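You operate a simulated robot arm through the tools that you are given. There is no shell and no other tool.

You run a simulated robot arm. Do the job below in one go: nothing can be reset, and whatever is moved stays where it is left.

TASK
Add the sauce and topping on the green card to the clay mortar.
Fine: as many dashes and scoops as the card says; use the blue ladle from slot two; close the bottle; put both back. Set down upright: what you pick out.
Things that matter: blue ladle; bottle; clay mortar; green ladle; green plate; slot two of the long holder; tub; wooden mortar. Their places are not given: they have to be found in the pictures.

It is judged by the outcome, as a careful person would: the job done as asked, and still so three seconds after it is handed in. It fails if anything else is knocked over, pushed out of place, dropped, spilled or broken.

THE ROBOT
A 6-joint arm with a two-finger parallel gripper, fixed in place. Base frame: the origin is at the foot of the arm, x ahead of it, y to its left, z up; the work surface is at about z = 78. Units: cm, degrees, N and s.
Its first joint turns from -166.0 to 166.0 degrees. Payload 3.91 kg.
The tool frame sits at the grasp point between the pads (the TCP): z along the fingers, y along the line on which they close. The tips reach 3 cm beyond it. The gripper opens to 11 cm. The fingers are 2 cm wide and 1 cm thick; the gripper's body (4.8 by 11.2 cm) begins 5.5 cm behind the TCP.
Orientation is told as [roll, pitch, yaw] about the base's x, y, z axes, in that order, counted from this pose: with the fingers straight down and closing along the base's y, the tool's x points along the base's -x, its y along +y and its z along -z.

THE INTERFACE
- The arm moves only by the tool move_arm. Its argument "deltas" is a list of rows, each an object of numbers (a shift or turn left out is 0, a gripper value left out holds the last): "hand": the opening, from 0 (shut) to 1 (fully open); "tx", "ty", "tz": the shift along the tool's x, y, z in cm; "ax", "ay", "az": the turn, a rotation vector about the tool's x, y, z in degrees. In form: [{"hand": .., "tx": .., "ty": .., "tz": .., "ax": .., "ay": .., "az": ..}, ...]. A call has 1 to 20 rows; each row shifts and turns the commanded pose from where the row before left it, along the tool's axes as they then stand. Rows are played at 5 a second. More than 5 cm and 8.6 degrees between two rows, or a gripper value outside its range, and nothing of the call is played. A pose out of reach is approached as far as the arm can. The call stops where the force on the tool passes 40 N (or 10 N more than at its start, if that is more) or the arm is blocked; 0.2 s more then pass. Each finger travels about 10.8 cm/s and halts on what it meets, pressing with about 44 N; the grip force reading is that of the motor and also rises with nothing between the fingers. The clock runs only during rows and for 0.2 s after the last one: add rows that do not move to give the fingers time. The reply holds the time, the measured pose of the TCP, the force on the tool along the base axes, the opening and the grip force, in the units named above and with some noise, with the torque about the TCP (base axes, N m) and any sound that the robot's microphone picked up, and new pictures: "show" is both (left out), scene, wrist or none.
- Cameras (640 x 400 px; columns grow to the right, rows downward): "scene" is fixed at [40.15, -49.93, 162.9]; the picture's right is [1.00, -0.04, 0.00], its down [-0.02, -0.51, -0.86] and it looks along [0.04, 0.86, -0.51] (base axes); focal length 376 px, centre (320, 200). "wrist" rides on the gripper at [7.2, 1.7, -10.3] in the tool frame; the picture's right is [-0.23, 0.97, 0.00], its down [-0.76, -0.18, -0.62] and it looks along [-0.61, -0.14, 0.78] (tool axes); focal length 222 px, centre (320, 200).
- probe_pixels(camera, pixels): for up to 12 pixels [column, row] of the newest picture of that camera ("zoom" is the newest enlarged one), the place [x, y, z] in the base frame of the surface seen there, good to about 0.3 cm. No time passes.
- close_up(camera, box): a new picture of the part [left, top, right, bottom] of that camera's present view, enlarged. No time passes.
- sign_off(): hands the job in; it is judged then, once.

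Unless the task says otherwise, let go and move clear before handing in.

The tools are called by a JSON object that holds its "method" and its "body". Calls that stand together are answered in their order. move_arm: Moves the arm, as the interface text tells. Its arguments: {"type":"object","properties":{"deltas":{"type":"array"},"show":{"type":"string","enum":["both","scene","wrist","none"]}},"required":["deltas"]} The other tools are called the same way: probe_pixels (camera, pixels) gives the place of the surface under pixels of a picture; close_up (camera, box) takes an enlarged picture of a part of a camera's view; sign_off () hands the job in.

At the start:

```text
clock: 0.0
tcp_pos: [31.55, 50.17, 124.98]
orientation: [0.0, 0.0, -0.1]
wrist_force: [0.4, -0.3, 0.2]
torque: [-0.01, 0.02, -0.02]
grip_width: 10.99
finger_force: 0.0
```

scene: 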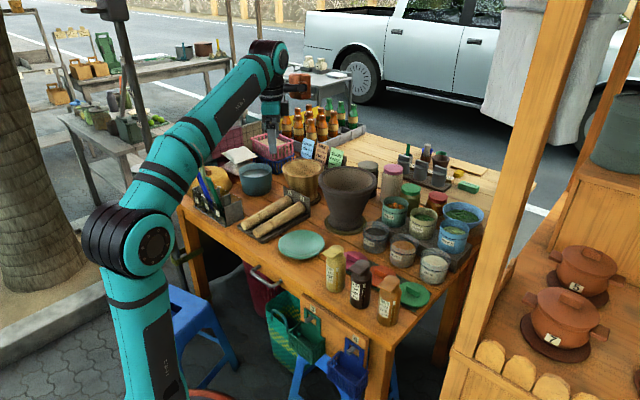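
wrist: 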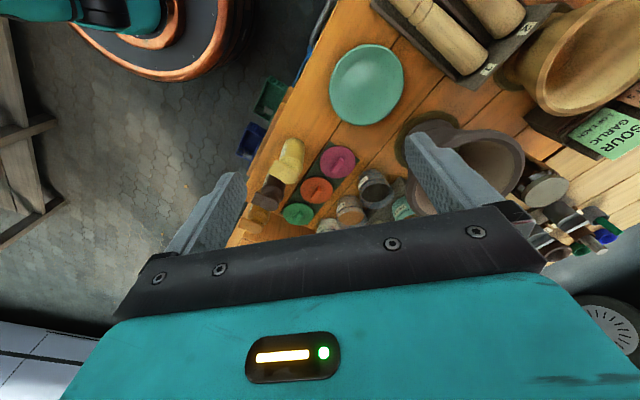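

The scene picture shows a table with mortars (around 345,195 and 303,180), cards (around 308,148), bottles and tubs. I'll take enlarged views to read the cards and find the ladles.

{"method": "close_up", "body": {"camera": "scene", "box": [260, 90, 380, 165]}}

{"method": "close_up", "body": {"camera": "scene", "box": [340, 130, 500, 230]}}

{"method": "close_up", "body": {"camera": "scene", "box": [300, 220, 460, 320]}}

{"method": "close_up", "body": {"camera": "scene", "box": [170, 140, 330, 240]}}

{"method": "close_up", "body": {"camera": "wrist", "box": [520, 80, 640, 155]}}

```text
5.33 times, centred on (320, 128) of scene
```

zoom: 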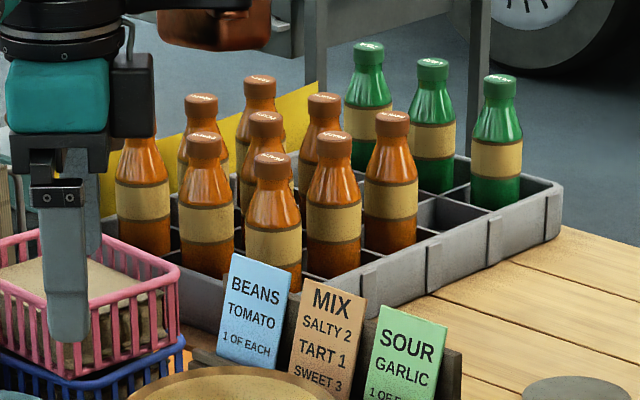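

```text
4.00 times, centred on (420, 180) of scene
```

zoom: 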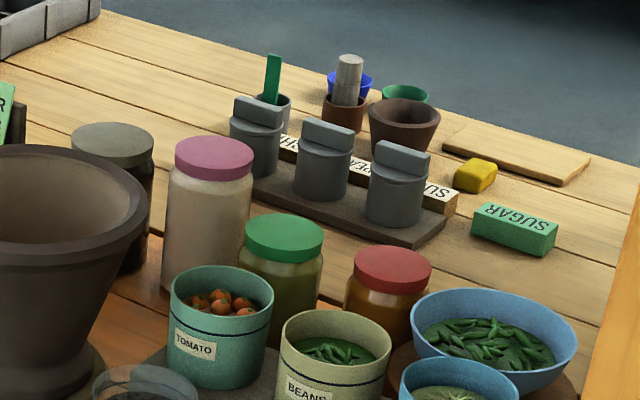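

```text
4.00 times, centred on (380, 270) of scene
```

zoom: 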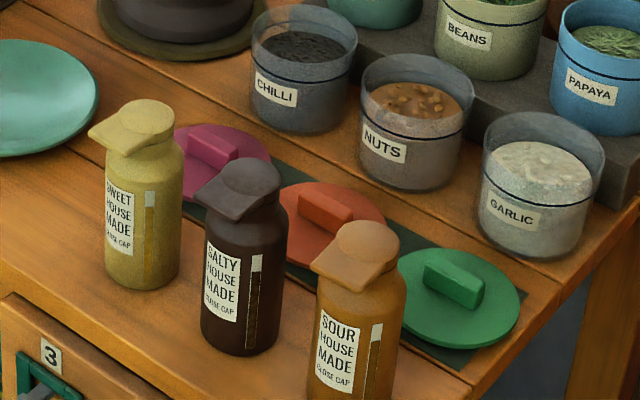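

```text
4.00 times, centred on (250, 190) of scene
```

zoom: 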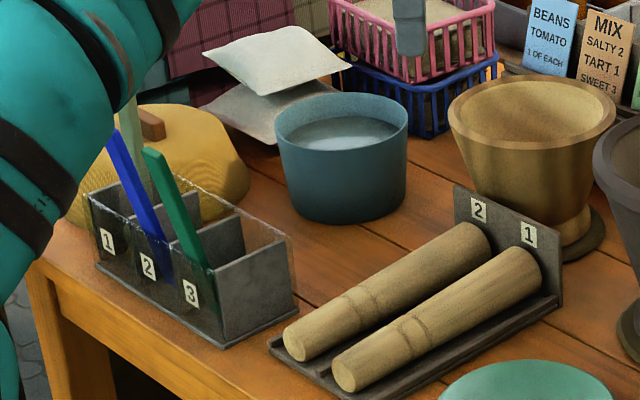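

```text
5.33 times, centred on (580, 118) of wrist
```

zoom: 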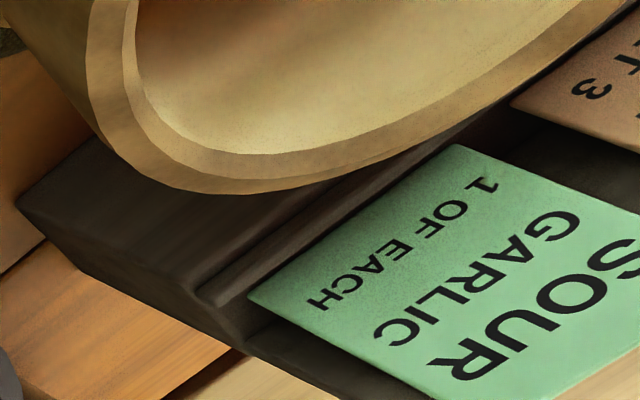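

The green card reads SOUR / GARLIC / 1 OF EACH; the SOUR bottle stands at about (386,300), the GARLIC tub at about (434,267), and the ladle holder with numbered slots at about (215,200). I'll probe positions and look closer at each.

{"method": "probe_pixels", "body": {"camera": "scene", "pixels": [[387, 283], [384, 292], [387, 318], [434, 256], [420, 262], [450, 262], [434, 284], [345, 170], [325, 180], [372, 185], [345, 230], [347, 200]]}}

{"method": "probe_pixels", "body": {"camera": "scene", "pixels": [[198, 174], [205, 190], [209, 205], [208, 180], [216, 195], [221, 208], [207, 206], [218, 213], [196, 199], [243, 215], [226, 226], [195, 207]]}}

{"method": "close_up", "body": {"camera": "scene", "box": [185, 165, 255, 235]}}

{"method": "close_up", "body": {"camera": "scene", "box": [360, 260, 424, 330]}}

{"method": "close_up", "body": {"camera": "scene", "box": [400, 235, 464, 300]}}

{"method": "close_up", "body": {"camera": "wrist", "box": [230, 120, 430, 245]}}

```text
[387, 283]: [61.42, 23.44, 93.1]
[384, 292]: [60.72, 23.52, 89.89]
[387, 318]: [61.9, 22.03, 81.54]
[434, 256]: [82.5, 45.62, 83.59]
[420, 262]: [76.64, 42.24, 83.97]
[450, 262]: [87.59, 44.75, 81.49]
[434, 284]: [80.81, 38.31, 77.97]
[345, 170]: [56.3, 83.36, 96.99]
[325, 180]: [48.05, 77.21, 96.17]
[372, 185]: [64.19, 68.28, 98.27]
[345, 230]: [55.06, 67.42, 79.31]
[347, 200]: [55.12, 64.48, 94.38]
```

```text
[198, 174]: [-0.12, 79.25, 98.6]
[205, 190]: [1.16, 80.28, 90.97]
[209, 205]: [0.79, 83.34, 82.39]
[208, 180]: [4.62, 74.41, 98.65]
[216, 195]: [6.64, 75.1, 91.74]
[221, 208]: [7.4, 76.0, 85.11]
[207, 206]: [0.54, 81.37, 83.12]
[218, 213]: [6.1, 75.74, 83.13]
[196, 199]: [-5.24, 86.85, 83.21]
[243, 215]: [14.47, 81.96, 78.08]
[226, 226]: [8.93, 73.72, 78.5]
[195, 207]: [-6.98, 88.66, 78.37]
```

```text
5.71 times, centred on (220, 200) of scene
```

zoom: 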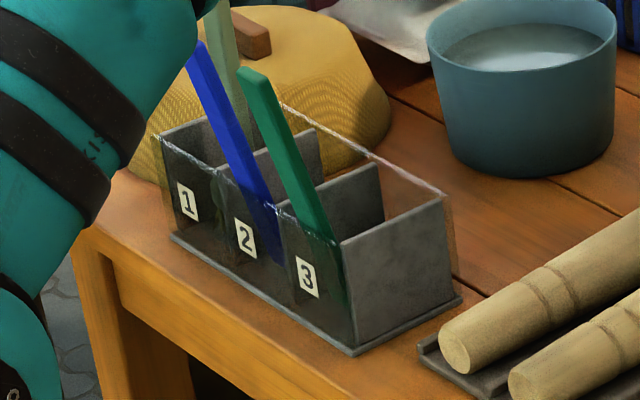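

```text
5.71 times, centred on (392, 295) of scene
```

zoom: 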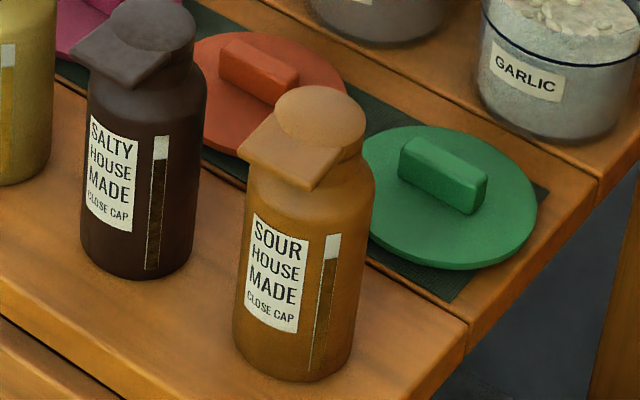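

```text
6.15 times, centred on (432, 268) of scene
```

zoom: 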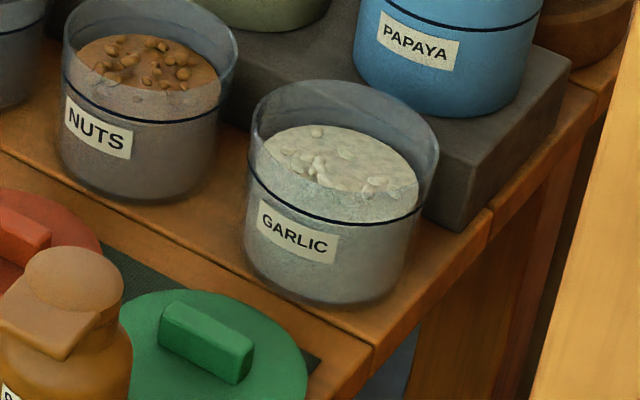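

```text
3.20 times, centred on (330, 182) of wrist
```

zoom: 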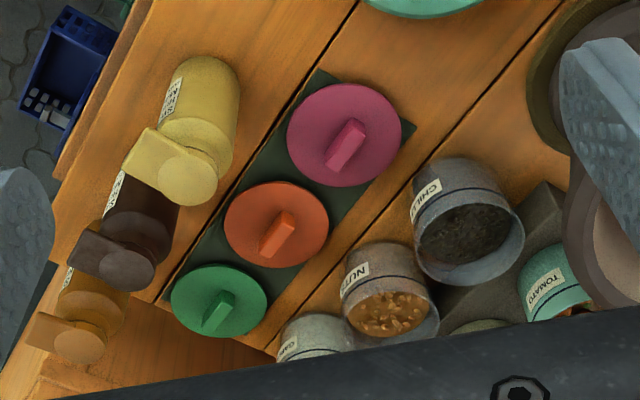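

The card calls for one dash of SOUR and one scoop of GARLIC. I'll move the wrist camera nearer the SOUR bottle (probed near [61.4, 23.4, 93]) to see how its cap works.

{"method": "move_arm", "body": {"deltas": [{"tx": -2.2, "ty": -3.4, "tz": 2.1}, {"tx": -2.2, "ty": -3.4, "tz": 2.1}, {"tx": -2.2, "ty": -3.4, "tz": 2.1}, {"tx": -2.2, "ty": -3.4, "tz": 2.1}, {"tx": -2.2, "ty": -3.4, "tz": 2.1}, {"tx": -2.2, "ty": -3.4, "tz": 2.1}, {"tx": -2.2, "ty": -3.4, "tz": 2.1}, {"tx": 0}]}}

```text
clock: 1.8
tcp_pos: [47.25, 26.39, 110.14]
orientation: [-0.1, 0.1, 0.0]
wrist_force: [0.2, -0.3, 1.0]
torque: [-0.04, 0.03, 0.01]
grip_width: 11.01
finger_force: 0.1
```

scene: 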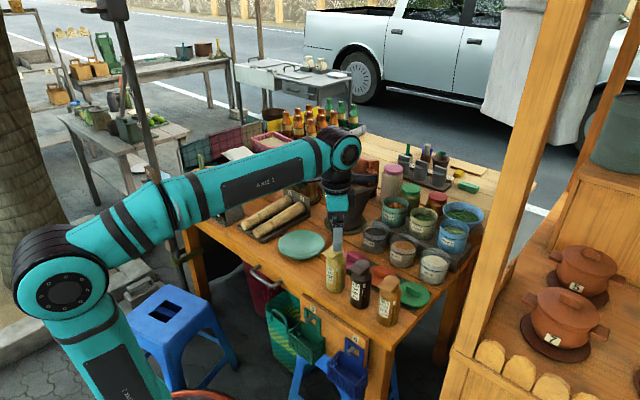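
wrist: 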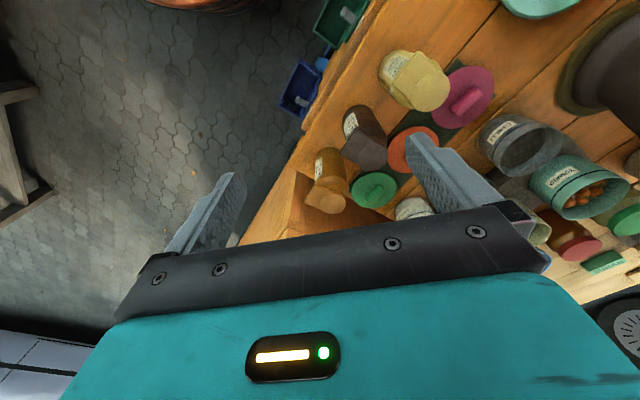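

The bottle is now seen in the wrist view at about (332,180). I'll enlarge that and the tub area.

{"method": "close_up", "body": {"camera": "wrist", "box": [290, 130, 410, 215]}}

{"method": "close_up", "body": {"camera": "wrist", "box": [305, 140, 365, 215]}}

{"method": "probe_pixels", "body": {"camera": "wrist", "pixels": [[328, 203], [338, 195], [320, 195], [333, 188], [343, 200], [325, 165], [345, 175], [335, 153], [318, 205], [330, 210], [315, 172], [340, 208]]}}

{"method": "close_up", "body": {"camera": "scene", "box": [370, 275, 410, 300]}}

```text
4.71 times, centred on (350, 172) of wrist
```

zoom: 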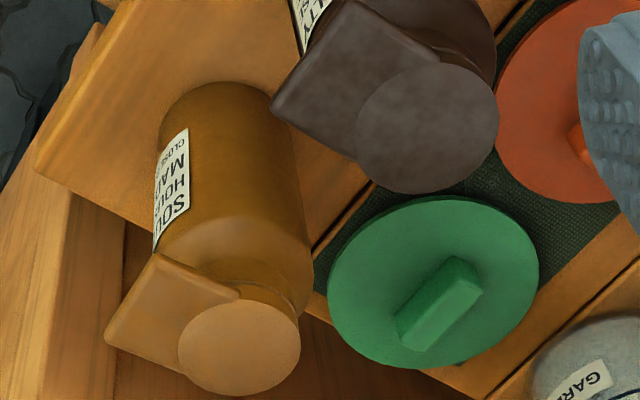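

```text
5.33 times, centred on (335, 178) of wrist
```

zoom: 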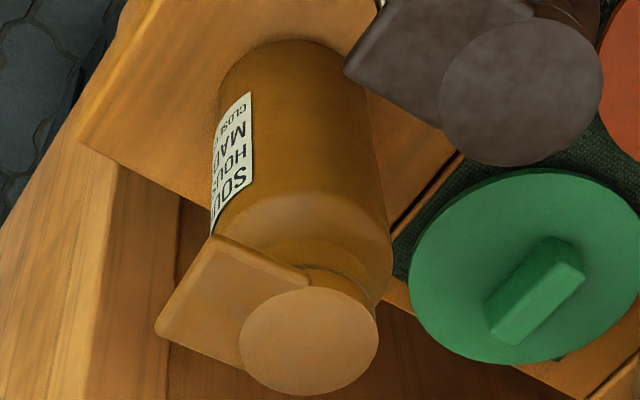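

```text
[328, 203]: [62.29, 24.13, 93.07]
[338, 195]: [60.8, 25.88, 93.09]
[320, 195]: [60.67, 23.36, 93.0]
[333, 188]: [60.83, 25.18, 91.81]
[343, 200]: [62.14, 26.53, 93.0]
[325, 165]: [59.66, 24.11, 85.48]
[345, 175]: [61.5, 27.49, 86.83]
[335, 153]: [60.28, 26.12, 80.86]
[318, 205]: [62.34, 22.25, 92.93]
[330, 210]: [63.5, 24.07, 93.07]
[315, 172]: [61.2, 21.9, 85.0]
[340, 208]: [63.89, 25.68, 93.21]
```

```text
16.00 times, centred on (390, 288) of scene
```

zoom: 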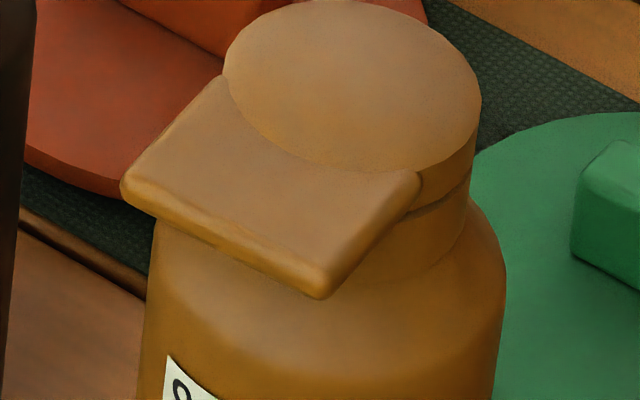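

The cap is a disc with a tab flush at z≈93 pointing toward the front-left (wrist zoom (195,305)). I want to see the opposite side for a hinge, so I'll move past the bottle and turn the wrist camera to look back at it.

{"method": "move_arm", "body": {"deltas": [{"tx": -4.25, "ty": 1.2, "tz": 1.2}, {"tx": -4.25, "ty": 1.2, "tz": 1.2}, {"tx": -4.25, "ty": 1.2, "tz": 1.2}, {"tx": -4.25, "ty": 1.2, "tz": 1.2}, {"tx": -4.25, "ty": 1.2, "tz": 1.2}, {"az": 8.36}, {"az": 8.36}, {"az": 8.36}, {"az": 8.36}, {"az": 8.36}, {"az": 8.36}, {"az": 8.36}, {"az": 8.36}, {"az": 8.36}, {"az": 8.36}, {"az": 8.36}, {"az": 8.36}, {"az": 8.36}, {"az": 8.36}, {"az": 0}]}}

```text
clock: 6.0
tcp_pos: [68.29, 32.23, 104.2]
orientation: [0.0, 0.0, -117.0]
wrist_force: [-0.3, 0.8, 0.5]
torque: [0.0, 0.01, -0.01]
grip_width: 10.97
finger_force: 0.1
```

scene: 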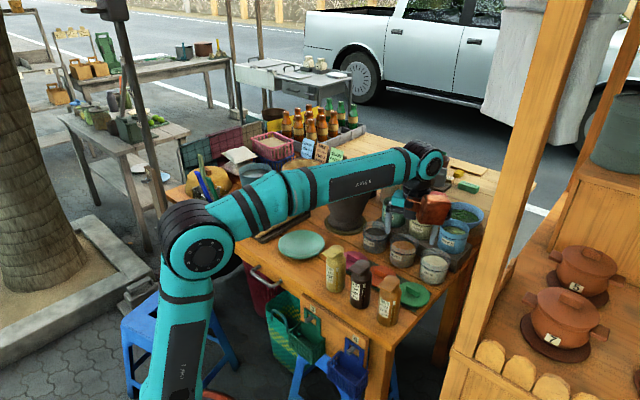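
wrist: 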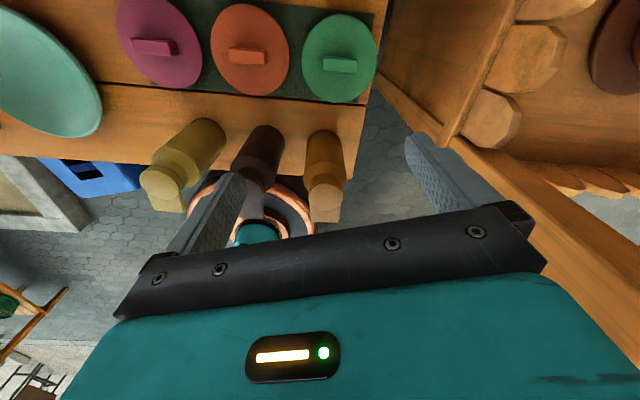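

No contact on the way. The bottle's far side shows at about (323,180) in the wrist view; I'll enlarge.

{"method": "close_up", "body": {"camera": "wrist", "box": [290, 120, 370, 230]}}

{"method": "probe_pixels", "body": {"camera": "wrist", "pixels": [[325, 190], [325, 202], [312, 180], [340, 180], [325, 150], [310, 150], [342, 150], [325, 135], [325, 215], [264, 175], [340, 60], [320, 60]]}}

{"method": "close_up", "body": {"camera": "scene", "box": [390, 150, 470, 220]}}

```text
3.64 times, centred on (330, 175) of wrist
```

zoom: 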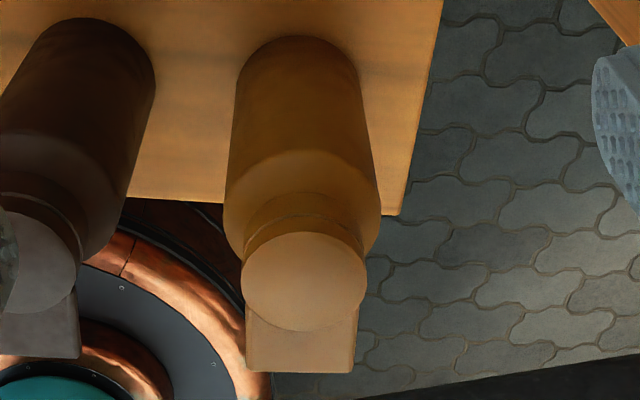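

```text
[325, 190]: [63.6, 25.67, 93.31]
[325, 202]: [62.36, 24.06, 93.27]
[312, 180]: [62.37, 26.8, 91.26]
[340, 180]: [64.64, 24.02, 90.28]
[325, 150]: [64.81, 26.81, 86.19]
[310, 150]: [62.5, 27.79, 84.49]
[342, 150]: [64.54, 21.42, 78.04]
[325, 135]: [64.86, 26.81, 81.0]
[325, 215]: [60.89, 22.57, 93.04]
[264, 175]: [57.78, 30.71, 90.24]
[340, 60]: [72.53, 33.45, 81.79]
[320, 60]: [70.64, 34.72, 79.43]
```

```text
5.71 times, centred on (430, 185) of scene
```

zoom: 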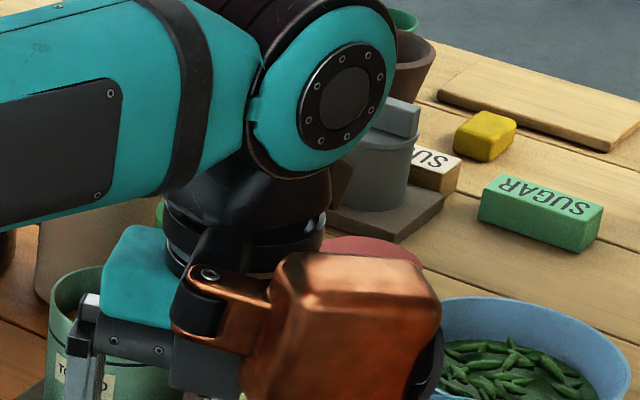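

The cap tab points toward the front edge of the table, with the hinge presumably on the far side (zoom disc at (304,281)). I'll measure both the SOUR and SALTY bottles precisely by probing zoomed pixels.

{"method": "close_up", "body": {"camera": "scene", "box": [345, 255, 409, 330]}}

```text
5.33 times, centred on (377, 292) of scene
```

zoom: 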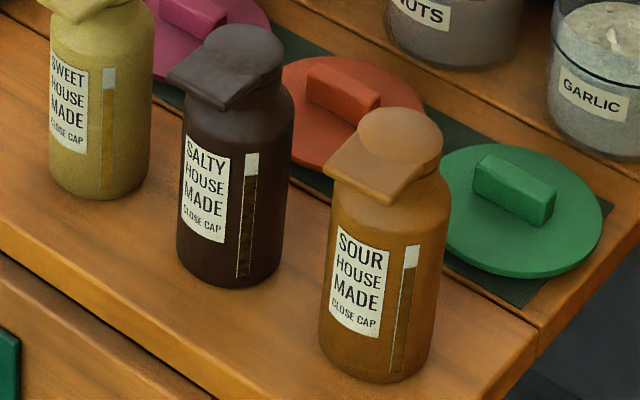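

I'll probe the cap discs, tab corners and body silhouettes in this zoom.

{"method": "probe_pixels", "body": {"camera": "zoom", "pixels": [[400, 137], [400, 112], [365, 135], [437, 142], [335, 168], [395, 195], [345, 152], [412, 175], [370, 170], [243, 52], [209, 52], [278, 56]]}}

{"method": "probe_pixels", "body": {"camera": "zoom", "pixels": [[338, 215], [390, 215], [440, 215], [325, 330], [375, 360], [430, 330], [186, 120], [240, 130], [288, 115], [182, 230], [230, 270], [282, 220]]}}

```text
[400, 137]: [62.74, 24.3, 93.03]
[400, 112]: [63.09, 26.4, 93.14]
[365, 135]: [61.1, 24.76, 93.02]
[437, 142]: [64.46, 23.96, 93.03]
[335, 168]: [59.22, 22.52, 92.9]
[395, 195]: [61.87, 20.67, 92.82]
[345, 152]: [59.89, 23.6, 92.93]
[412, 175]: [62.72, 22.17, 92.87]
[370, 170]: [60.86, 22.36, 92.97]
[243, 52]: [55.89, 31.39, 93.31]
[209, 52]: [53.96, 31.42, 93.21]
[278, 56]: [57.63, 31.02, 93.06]
```

```text
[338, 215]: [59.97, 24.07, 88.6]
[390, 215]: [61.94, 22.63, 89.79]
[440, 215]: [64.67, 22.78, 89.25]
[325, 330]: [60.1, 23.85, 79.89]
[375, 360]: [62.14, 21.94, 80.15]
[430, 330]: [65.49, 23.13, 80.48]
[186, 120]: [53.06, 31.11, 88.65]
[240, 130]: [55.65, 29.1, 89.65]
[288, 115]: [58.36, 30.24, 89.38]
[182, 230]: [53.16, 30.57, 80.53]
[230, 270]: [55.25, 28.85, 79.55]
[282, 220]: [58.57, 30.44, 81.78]
```

The bottles stand about 9.9 cm apart, so there is room; the SOUR cap disc is centred near [62.85, 24.6, 93] with its tab pointing toward angle ≈ -125°. I'll back off to the front of the table and turn so I can slip a finger under the tab.

{"method": "move_arm", "body": {"deltas": [{"tz": -4.9}, {"tz": -4.9}, {"tx": -4.54, "ty": -0.67}, {"tx": -4.54, "ty": -0.67}, {"tx": -4.54, "ty": -0.67}, {"tx": -4.54, "ty": -0.67}, {"tx": -4.54, "ty": -0.67}, {"az": -8.2}, {"az": -8.2}, {"az": -8.2}, {"az": -8.2}, {"az": -8.2}, {"az": -8.2}, {"az": -8.2}, {"az": -8.2}, {"az": -8.2}, {"az": -8.2}, {"az": 0}]}}

```text
clock: 9.8
tcp_pos: [54.96, 13.53, 114.12]
orientation: [0.0, 0.1, -35.0]
wrist_force: [0.9, 0.2, 0.2]
torque: [0.01, 0.0, -0.03]
grip_width: 10.97
finger_force: 0.0
```

scene: 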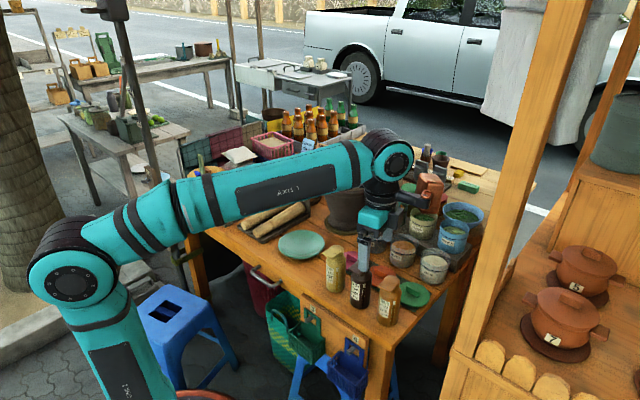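
wrist: 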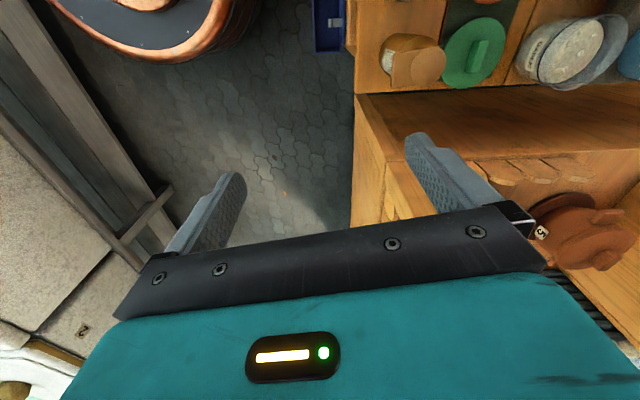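

Tool is now at [55.0, 13.5, 114] pointing down, closing axis toward the bottle. Next I'll pitch it up to horizontal, pointing at the bottle.

{"method": "move_arm", "body": {"deltas": [{"ax": -8.18}, {"ax": -8.18}, {"ax": -8.18}, {"ax": -8.18}, {"ax": -8.18}, {"ax": -8.18}, {"ax": -8.18}, {"ax": -8.18}, {"ax": -8.18}, {"ax": -8.18}, {"ax": -8.2}, {"az": 0}]}}

```text
clock: 12.4
tcp_pos: [54.92, 13.63, 114.0]
orientation: [90.1, 0.0, -35.1]
wrist_force: [0.2, 0.0, -0.2]
torque: [0.0, -0.01, -0.01]
grip_width: 11.0
finger_force: 0.1
```

scene: 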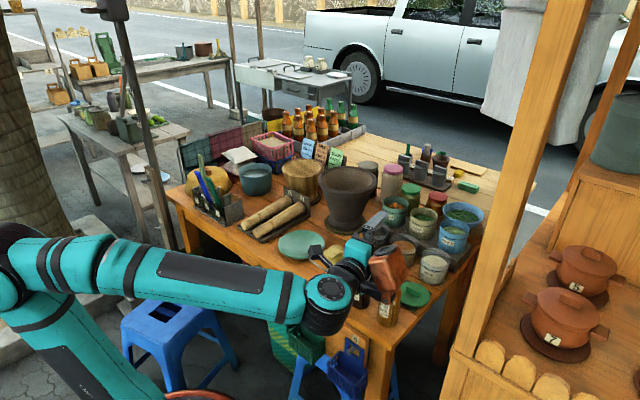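
wrist: 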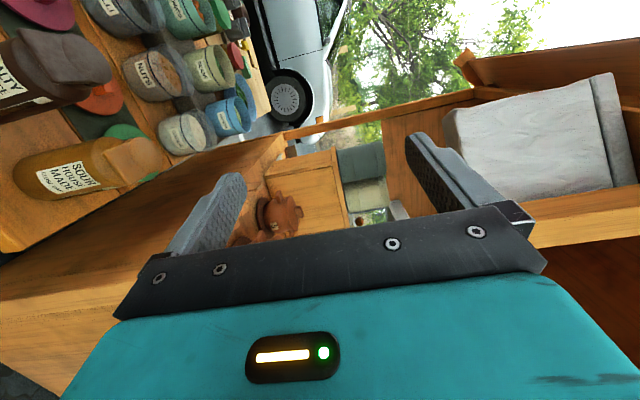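

The tool is now horizontal. Before lowering, I'll probe where the wrist links and the table front edge are, to be sure that lowering by 21 cm is clear.

{"method": "probe_pixels", "body": {"camera": "scene", "pixels": [[327, 290], [325, 325], [360, 250], [388, 270], [300, 285], [372, 340], [405, 325], [440, 295], [290, 320], [350, 370], [260, 265], [330, 310]]}}

{"method": "close_up", "body": {"camera": "scene", "box": [280, 220, 440, 360]}}

{"method": "close_up", "body": {"camera": "wrist", "box": [0, 90, 240, 260]}}

```text
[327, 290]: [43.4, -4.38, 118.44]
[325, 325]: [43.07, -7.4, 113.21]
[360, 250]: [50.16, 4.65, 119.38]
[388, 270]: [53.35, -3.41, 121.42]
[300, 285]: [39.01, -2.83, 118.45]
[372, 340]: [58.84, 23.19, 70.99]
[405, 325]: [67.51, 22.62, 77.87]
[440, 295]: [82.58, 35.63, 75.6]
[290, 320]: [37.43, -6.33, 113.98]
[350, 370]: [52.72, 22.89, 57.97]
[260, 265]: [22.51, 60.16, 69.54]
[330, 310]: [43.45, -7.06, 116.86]
```

```text
2.86 times, centred on (360, 290) of scene
```

zoom: 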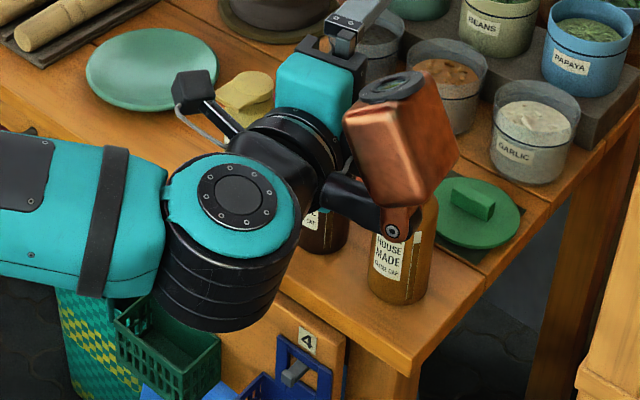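

```text
2.35 times, centred on (120, 175) of wrist
```

zoom: 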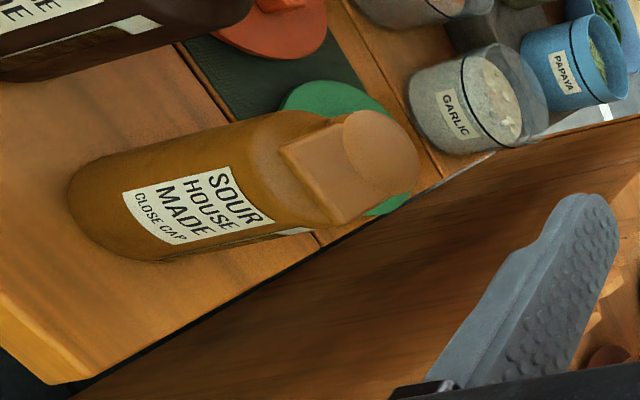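

The wrist is well in front of the table (around [43,-5,115]), so lowering is clear. I'll set the fingers about 2 cm apart and lower to just under the tab's height.

{"method": "move_arm", "body": {"deltas": [{"hand": 0.19, "ty": -4.2, "tx": -0.2}, {"ty": -4.2}, {"ty": -4.2}, {"ty": -4.2}, {"ty": -4.2}, {"tz": 0}]}}

```text
clock: 13.8
tcp_pos: [54.67, 13.62, 93.0]
orientation: [90.0, 0.0, -35.1]
wrist_force: [-0.6, 0.6, 0.8]
torque: [-0.02, 0.01, -0.02]
grip_width: 2.1
finger_force: 0.1
```

scene: 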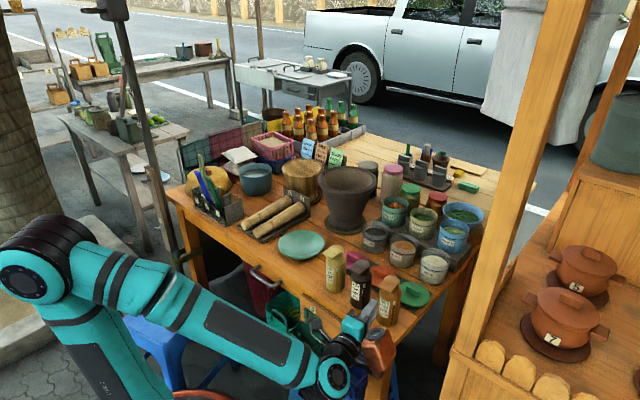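
wrist: 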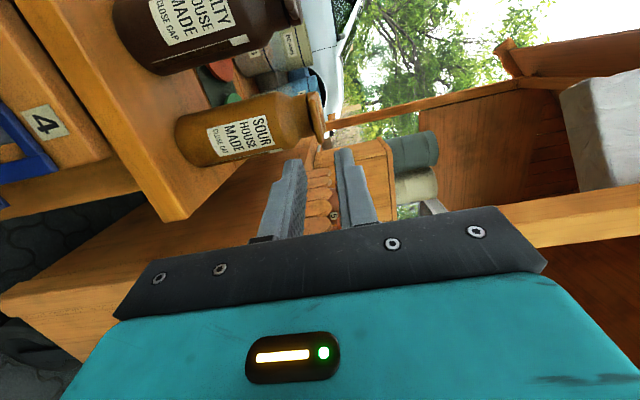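

{"method": "close_up", "body": {"camera": "wrist", "box": [240, 70, 380, 180]}}

{"method": "close_up", "body": {"camera": "scene", "box": [330, 260, 430, 350]}}

{"method": "probe_pixels", "body": {"camera": "wrist", "pixels": [[318, 110], [315, 125], [312, 105], [322, 130], [300, 120], [295, 125], [288, 180], [345, 160], [285, 105], [280, 140], [318, 100]]}}

```text
3.64 times, centred on (310, 125) of wrist
```

zoom: 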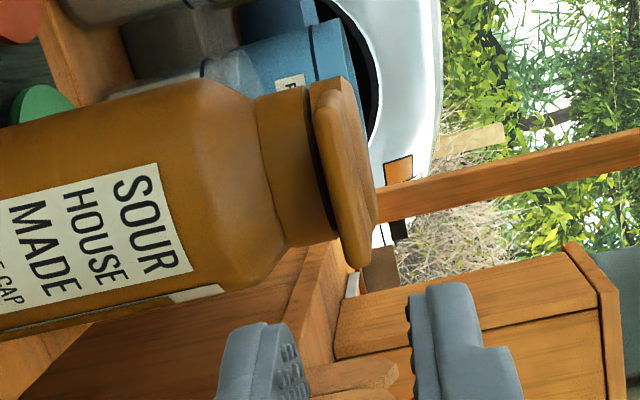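

```text
4.44 times, centred on (380, 305) of scene
```

zoom: 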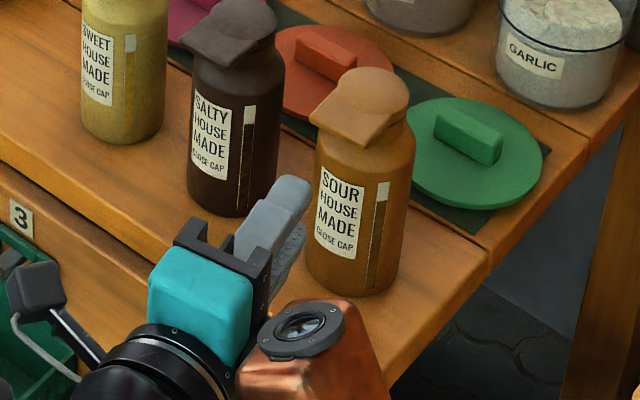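

```text
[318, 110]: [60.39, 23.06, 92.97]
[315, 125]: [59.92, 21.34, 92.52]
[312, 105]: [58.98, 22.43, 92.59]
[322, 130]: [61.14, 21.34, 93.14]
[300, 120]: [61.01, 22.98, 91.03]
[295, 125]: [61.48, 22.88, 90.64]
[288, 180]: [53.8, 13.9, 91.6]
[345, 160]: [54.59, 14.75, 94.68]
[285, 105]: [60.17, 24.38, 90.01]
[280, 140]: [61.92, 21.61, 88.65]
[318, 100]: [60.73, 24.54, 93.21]
```

The lower finger's top face (≈ z 91.8) is below the tab (z ≈ 92.3–93) and the upper finger above it. I'll lower 0.2 cm, shift slightly right, and advance about 8 cm so the lower finger sits beneath the tab.

{"method": "move_arm", "body": {"deltas": [{"ty": -0.2, "tx": -0.3, "tz": 2}, {"tz": 2}, {"tz": 2}, {"tz": 1.9}, {"tz": 0}]}}

```text
clock: 15.0
tcp_pos: [59.61, 19.85, 92.81]
orientation: [90.0, 0.1, -34.9]
wrist_force: [0.3, 0.0, 0.3]
torque: [-0.02, -0.05, 0.04]
grip_width: 2.07
finger_force: 0.1
```

scene: 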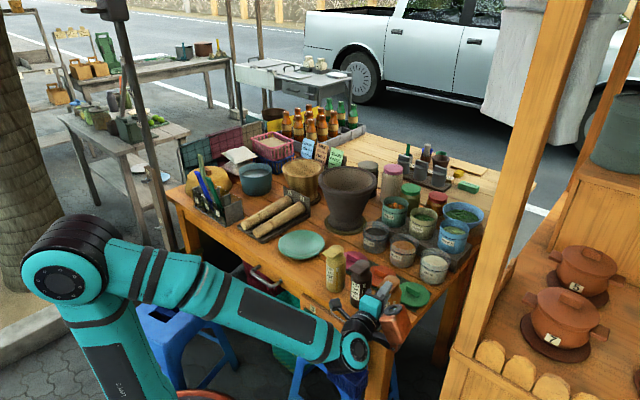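
wrist: 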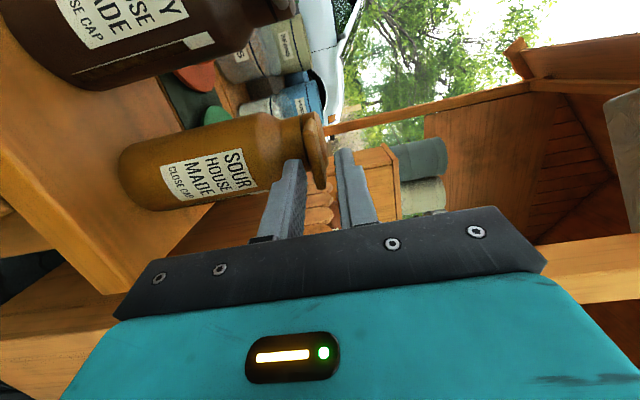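

{"method": "close_up", "body": {"camera": "wrist", "box": [260, 90, 390, 200]}}

{"method": "close_up", "body": {"camera": "scene", "box": [355, 260, 425, 320]}}

```text
3.64 times, centred on (325, 145) of wrist
```

zoom: 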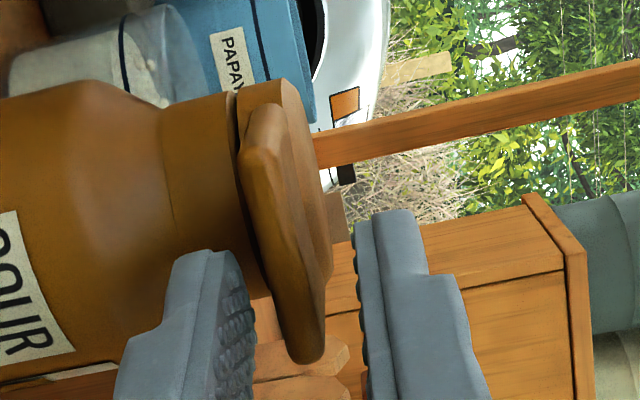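

```text
6.67 times, centred on (390, 290) of scene
```

zoom: 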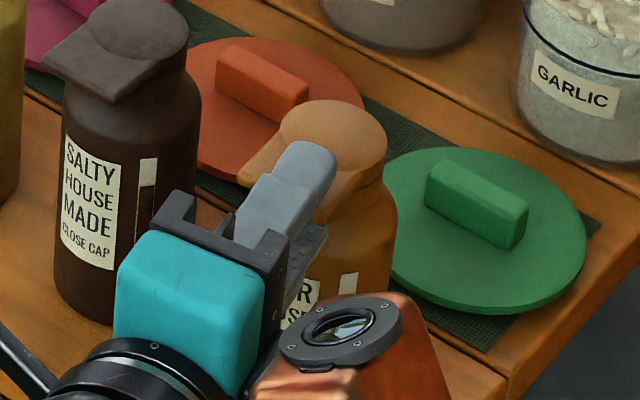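

The tab lies between the two fingers with the lower one beneath it. I'll swing up about the estimated hinge by 16° and check what happens.

{"method": "move_arm", "body": {"deltas": [{"ty": 0.532, "tz": 0.1, "ax": 4}, {"ty": 0.532, "tz": 0.14, "ax": 4}, {"ty": 0.532, "tz": 0.14, "ax": 4}, {"ty": 0.532, "tz": 0.14, "ax": 4}, {"ty": 0}]}}

{"method": "close_up", "body": {"camera": "wrist", "box": [260, 90, 390, 200]}}

{"method": "close_up", "body": {"camera": "scene", "box": [355, 260, 425, 320]}}

```text
clock: 16.2
tcp_pos: [60.12, 20.52, 94.59]
orientation: [74.0, 0.0, -35.0]
wrist_force: [0.3, 0.8, 0.7]
torque: [-0.01, 0.01, 0.03]
grip_width: 2.11
finger_force: 0.1
```

scene: 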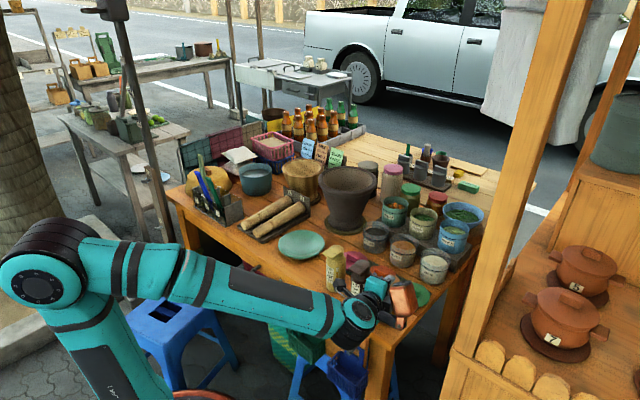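
wrist: 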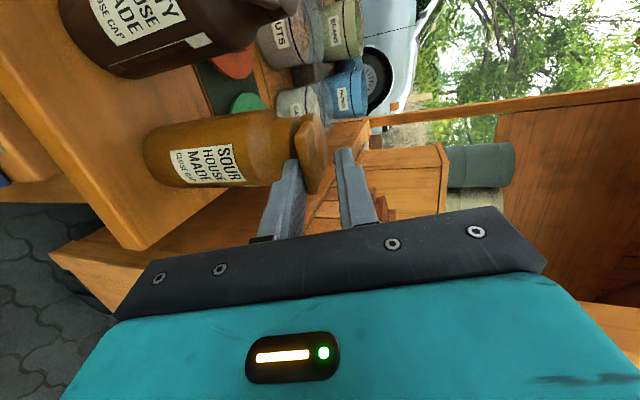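

```text
3.64 times, centred on (325, 145) of wrist
```

zoom: 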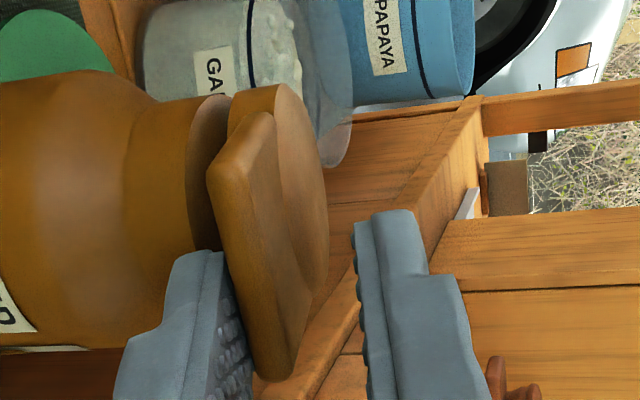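

```text
6.67 times, centred on (390, 290) of scene
```

zoom: 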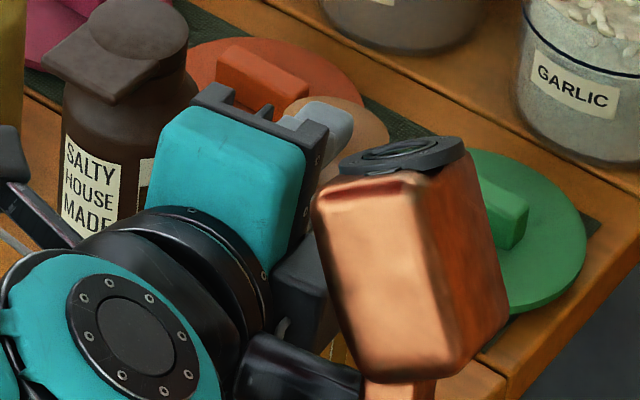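

The cap is visibly lifting (gap at zoom (215,130)) and the bottle has stayed put. I'll continue the swing another 36°.

{"method": "move_arm", "body": {"deltas": [{"ty": 0.8, "tz": 0.2, "ax": 6}, {"ty": 0.8, "tz": 0.2, "ax": 6}, {"ty": 0.8, "tz": 0.2, "ax": 6}, {"ty": 0.8, "tz": 0.2, "ax": 6}, {"ty": 0.8, "tz": 0.2, "ax": 6}, {"ty": 0.8, "tz": 0.2, "ax": 6}, {"ty": 0}]}}

{"method": "close_up", "body": {"camera": "wrist", "box": [220, 70, 390, 200]}}

```text
clock: 17.8
tcp_pos: [62.18, 23.39, 98.13]
orientation: [37.9, 0.0, -35.1]
wrist_force: [-0.4, 1.1, -0.4]
torque: [0.03, 0.02, -0.02]
grip_width: 2.1
finger_force: 0.1
```

scene: 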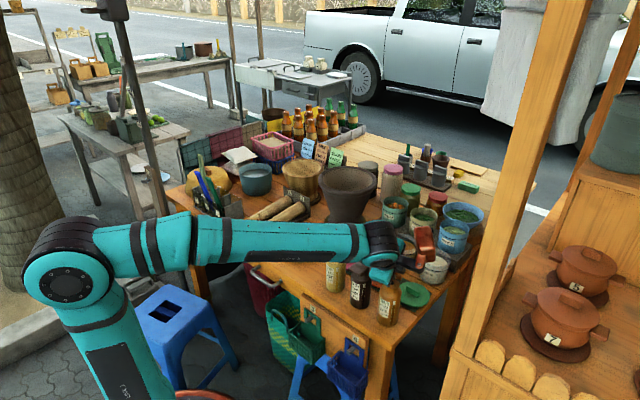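
wrist: 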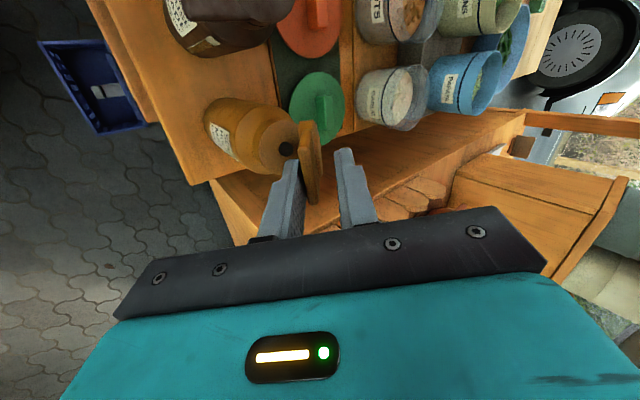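

```text
3.08 times, centred on (305, 135) of wrist
```

zoom: 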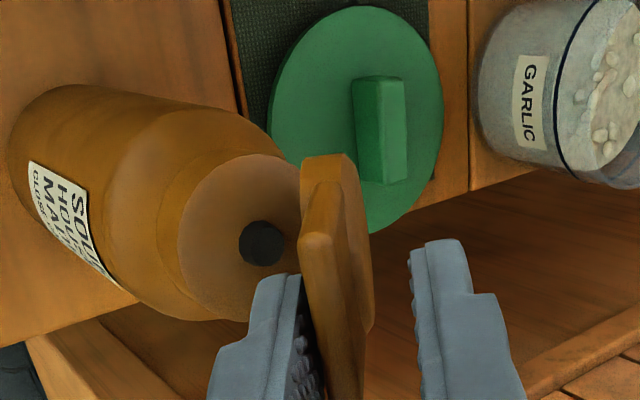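

The mouth of the bottle is now exposed (dark hole at zoom (262,243)) and the cap is about 50° open. I'll continue the swing to past vertical.

{"method": "move_arm", "body": {"deltas": [{"ty": 0.8, "tz": 0.2, "ax": 6}, {"ty": 0.8, "tz": 0.2, "ax": 6}, {"ty": 0.8, "tz": 0.2, "ax": 6}, {"ty": 0.8, "tz": 0.2, "ax": 6}, {"ty": 0.8, "tz": 0.2, "ax": 6}, {"ty": 0.8, "tz": 0.2, "ax": 6}, {"ty": 0.8, "tz": 0.2, "ax": 6}, {"ty": 0}]}}

{"method": "close_up", "body": {"camera": "wrist", "box": [220, 70, 390, 200]}}

{"method": "close_up", "body": {"camera": "scene", "box": [345, 230, 445, 320]}}

```text
clock: 19.6
tcp_pos: [65.27, 27.8, 98.75]
orientation: [-4.1, 0.1, -35.0]
wrist_force: [-0.6, -0.3, 0.3]
torque: [-0.03, -0.01, 0.0]
grip_width: 2.1
finger_force: 0.0
```

scene: 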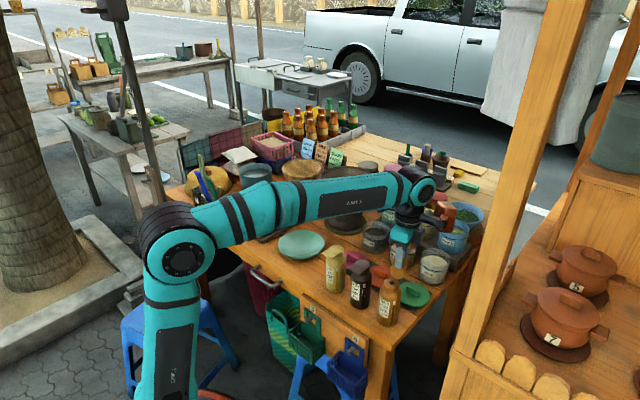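
wrist: 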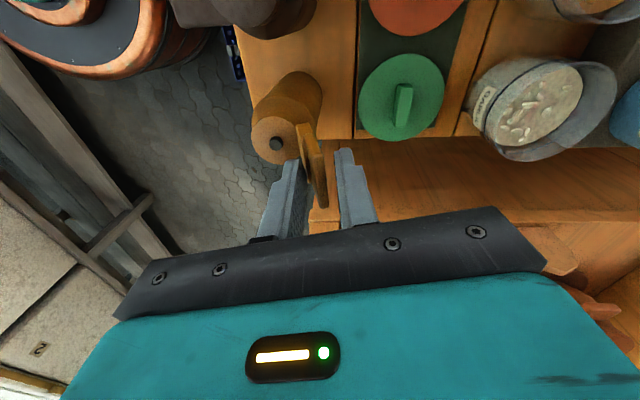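

```text
3.08 times, centred on (305, 135) of wrist
```

zoom: 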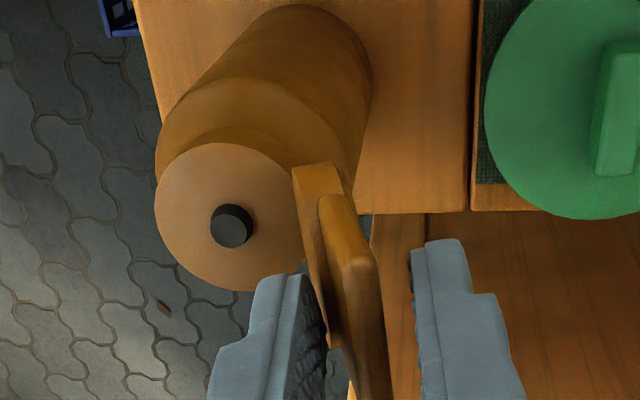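

```text
4.44 times, centred on (395, 275) of scene
```

zoom: 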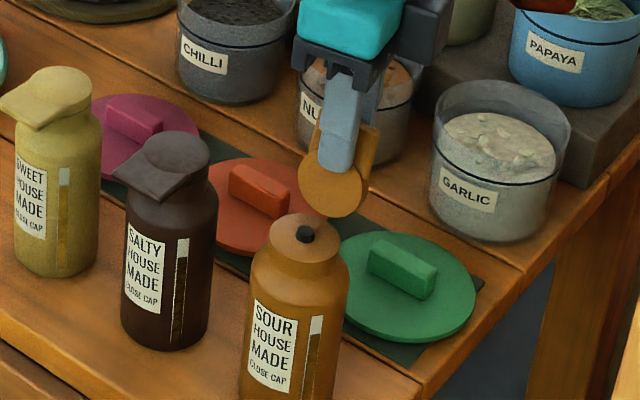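

The cap is about 90° open. I'll push it roughly 30° further so it stays open.

{"method": "move_arm", "body": {"deltas": [{"ty": 0.8, "tz": 0.2, "ax": 6}, {"ty": 0.8, "tz": 0.2, "ax": 6}, {"ty": 0.8, "tz": 0.2, "ax": 6}, {"ty": 0.8, "tz": 0.2, "ax": 6}, {"ty": 0.8, "tz": 0.2, "ax": 6}, {"ty": 0}]}}

{"method": "close_up", "body": {"camera": "wrist", "box": [220, 70, 390, 200]}}

{"method": "close_up", "body": {"camera": "scene", "box": [345, 230, 445, 320]}}

```text
clock: 21.0
tcp_pos: [67.55, 30.62, 96.83]
orientation: [-34.1, -0.1, -35.0]
wrist_force: [-0.2, -0.5, 0.6]
torque: [-0.02, -0.01, 0.0]
grip_width: 2.12
finger_force: 0.2
```

scene: 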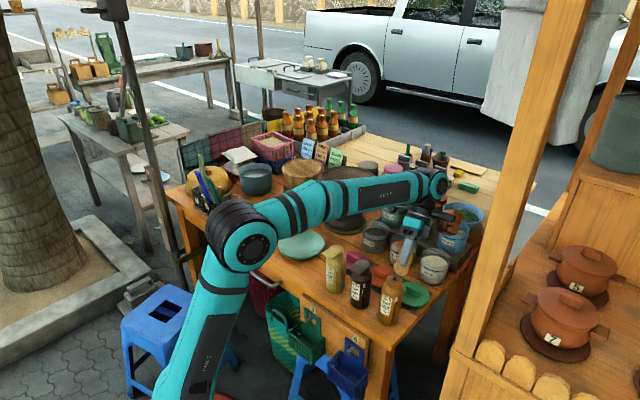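
wrist: 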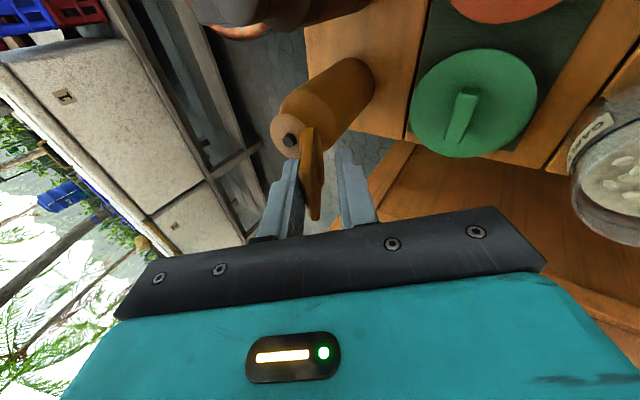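

```text
3.08 times, centred on (305, 135) of wrist
```

zoom: 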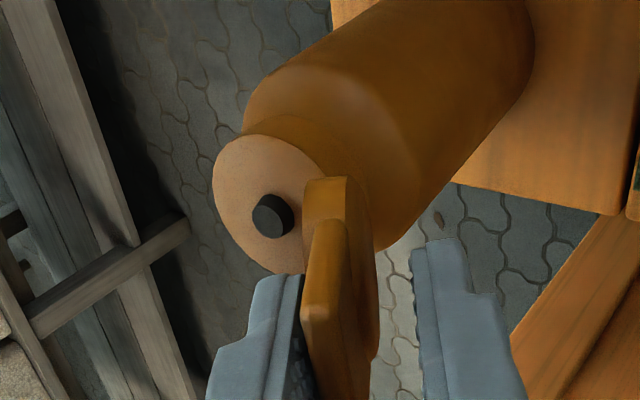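

```text
4.44 times, centred on (395, 275) of scene
```

zoom: 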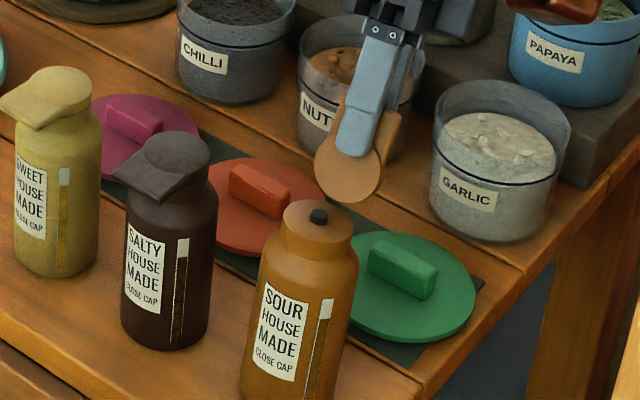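

The cap has reached its stop and the bottle is now leaning back slightly (zoom: bottle top shifted to (312,210)). I'll reverse slowly by the same path to let it settle upright.

{"method": "move_arm", "body": {"deltas": [{"ty": -0.408, "tz": -0.068, "ax": -3}, {"ty": -0.408, "tz": -0.068, "ax": -3}, {"ty": -0.408, "tz": -0.068, "ax": -3}, {"ty": -0.408, "tz": -0.068, "ax": -3}, {"ty": -0.408, "tz": -0.068, "ax": -3}, {"ty": 0}]}}

{"method": "close_up", "body": {"camera": "wrist", "box": [220, 70, 390, 200]}}

{"method": "close_up", "body": {"camera": "scene", "box": [345, 230, 445, 320]}}

```text
clock: 22.4
tcp_pos: [66.56, 29.4, 98.15]
orientation: [-19.1, 0.0, -35.1]
wrist_force: [-0.3, -0.9, 0.0]
torque: [-0.07, -0.02, -0.03]
grip_width: 2.14
finger_force: 0.1
```

scene: 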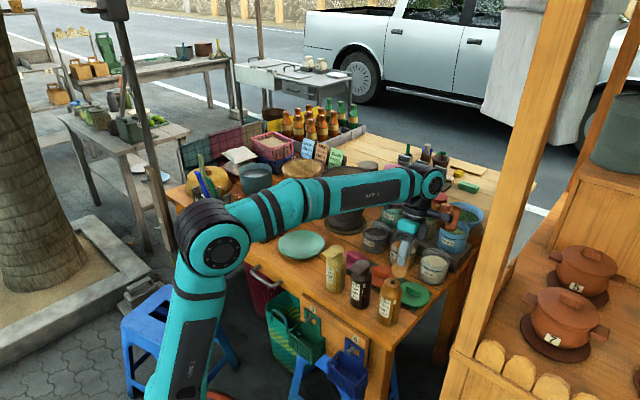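
wrist: 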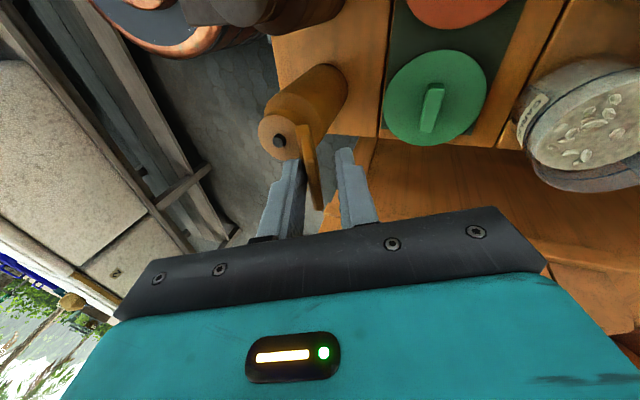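

```text
3.08 times, centred on (305, 135) of wrist
```

zoom: 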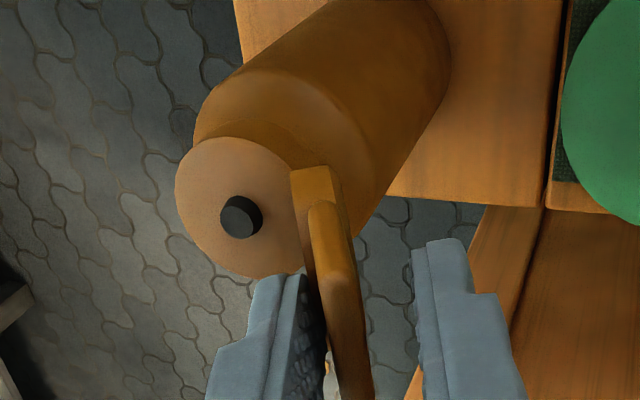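

```text
4.44 times, centred on (395, 275) of scene
```

zoom: 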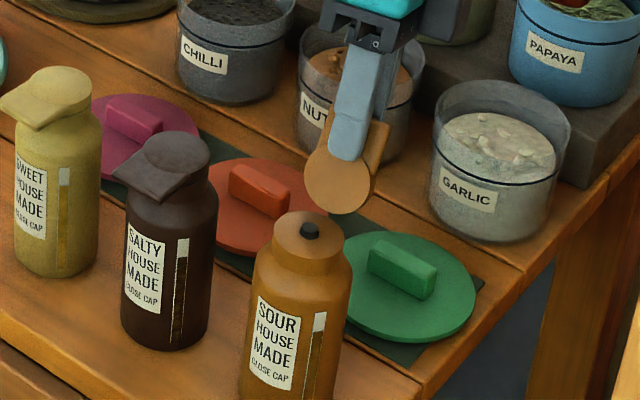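

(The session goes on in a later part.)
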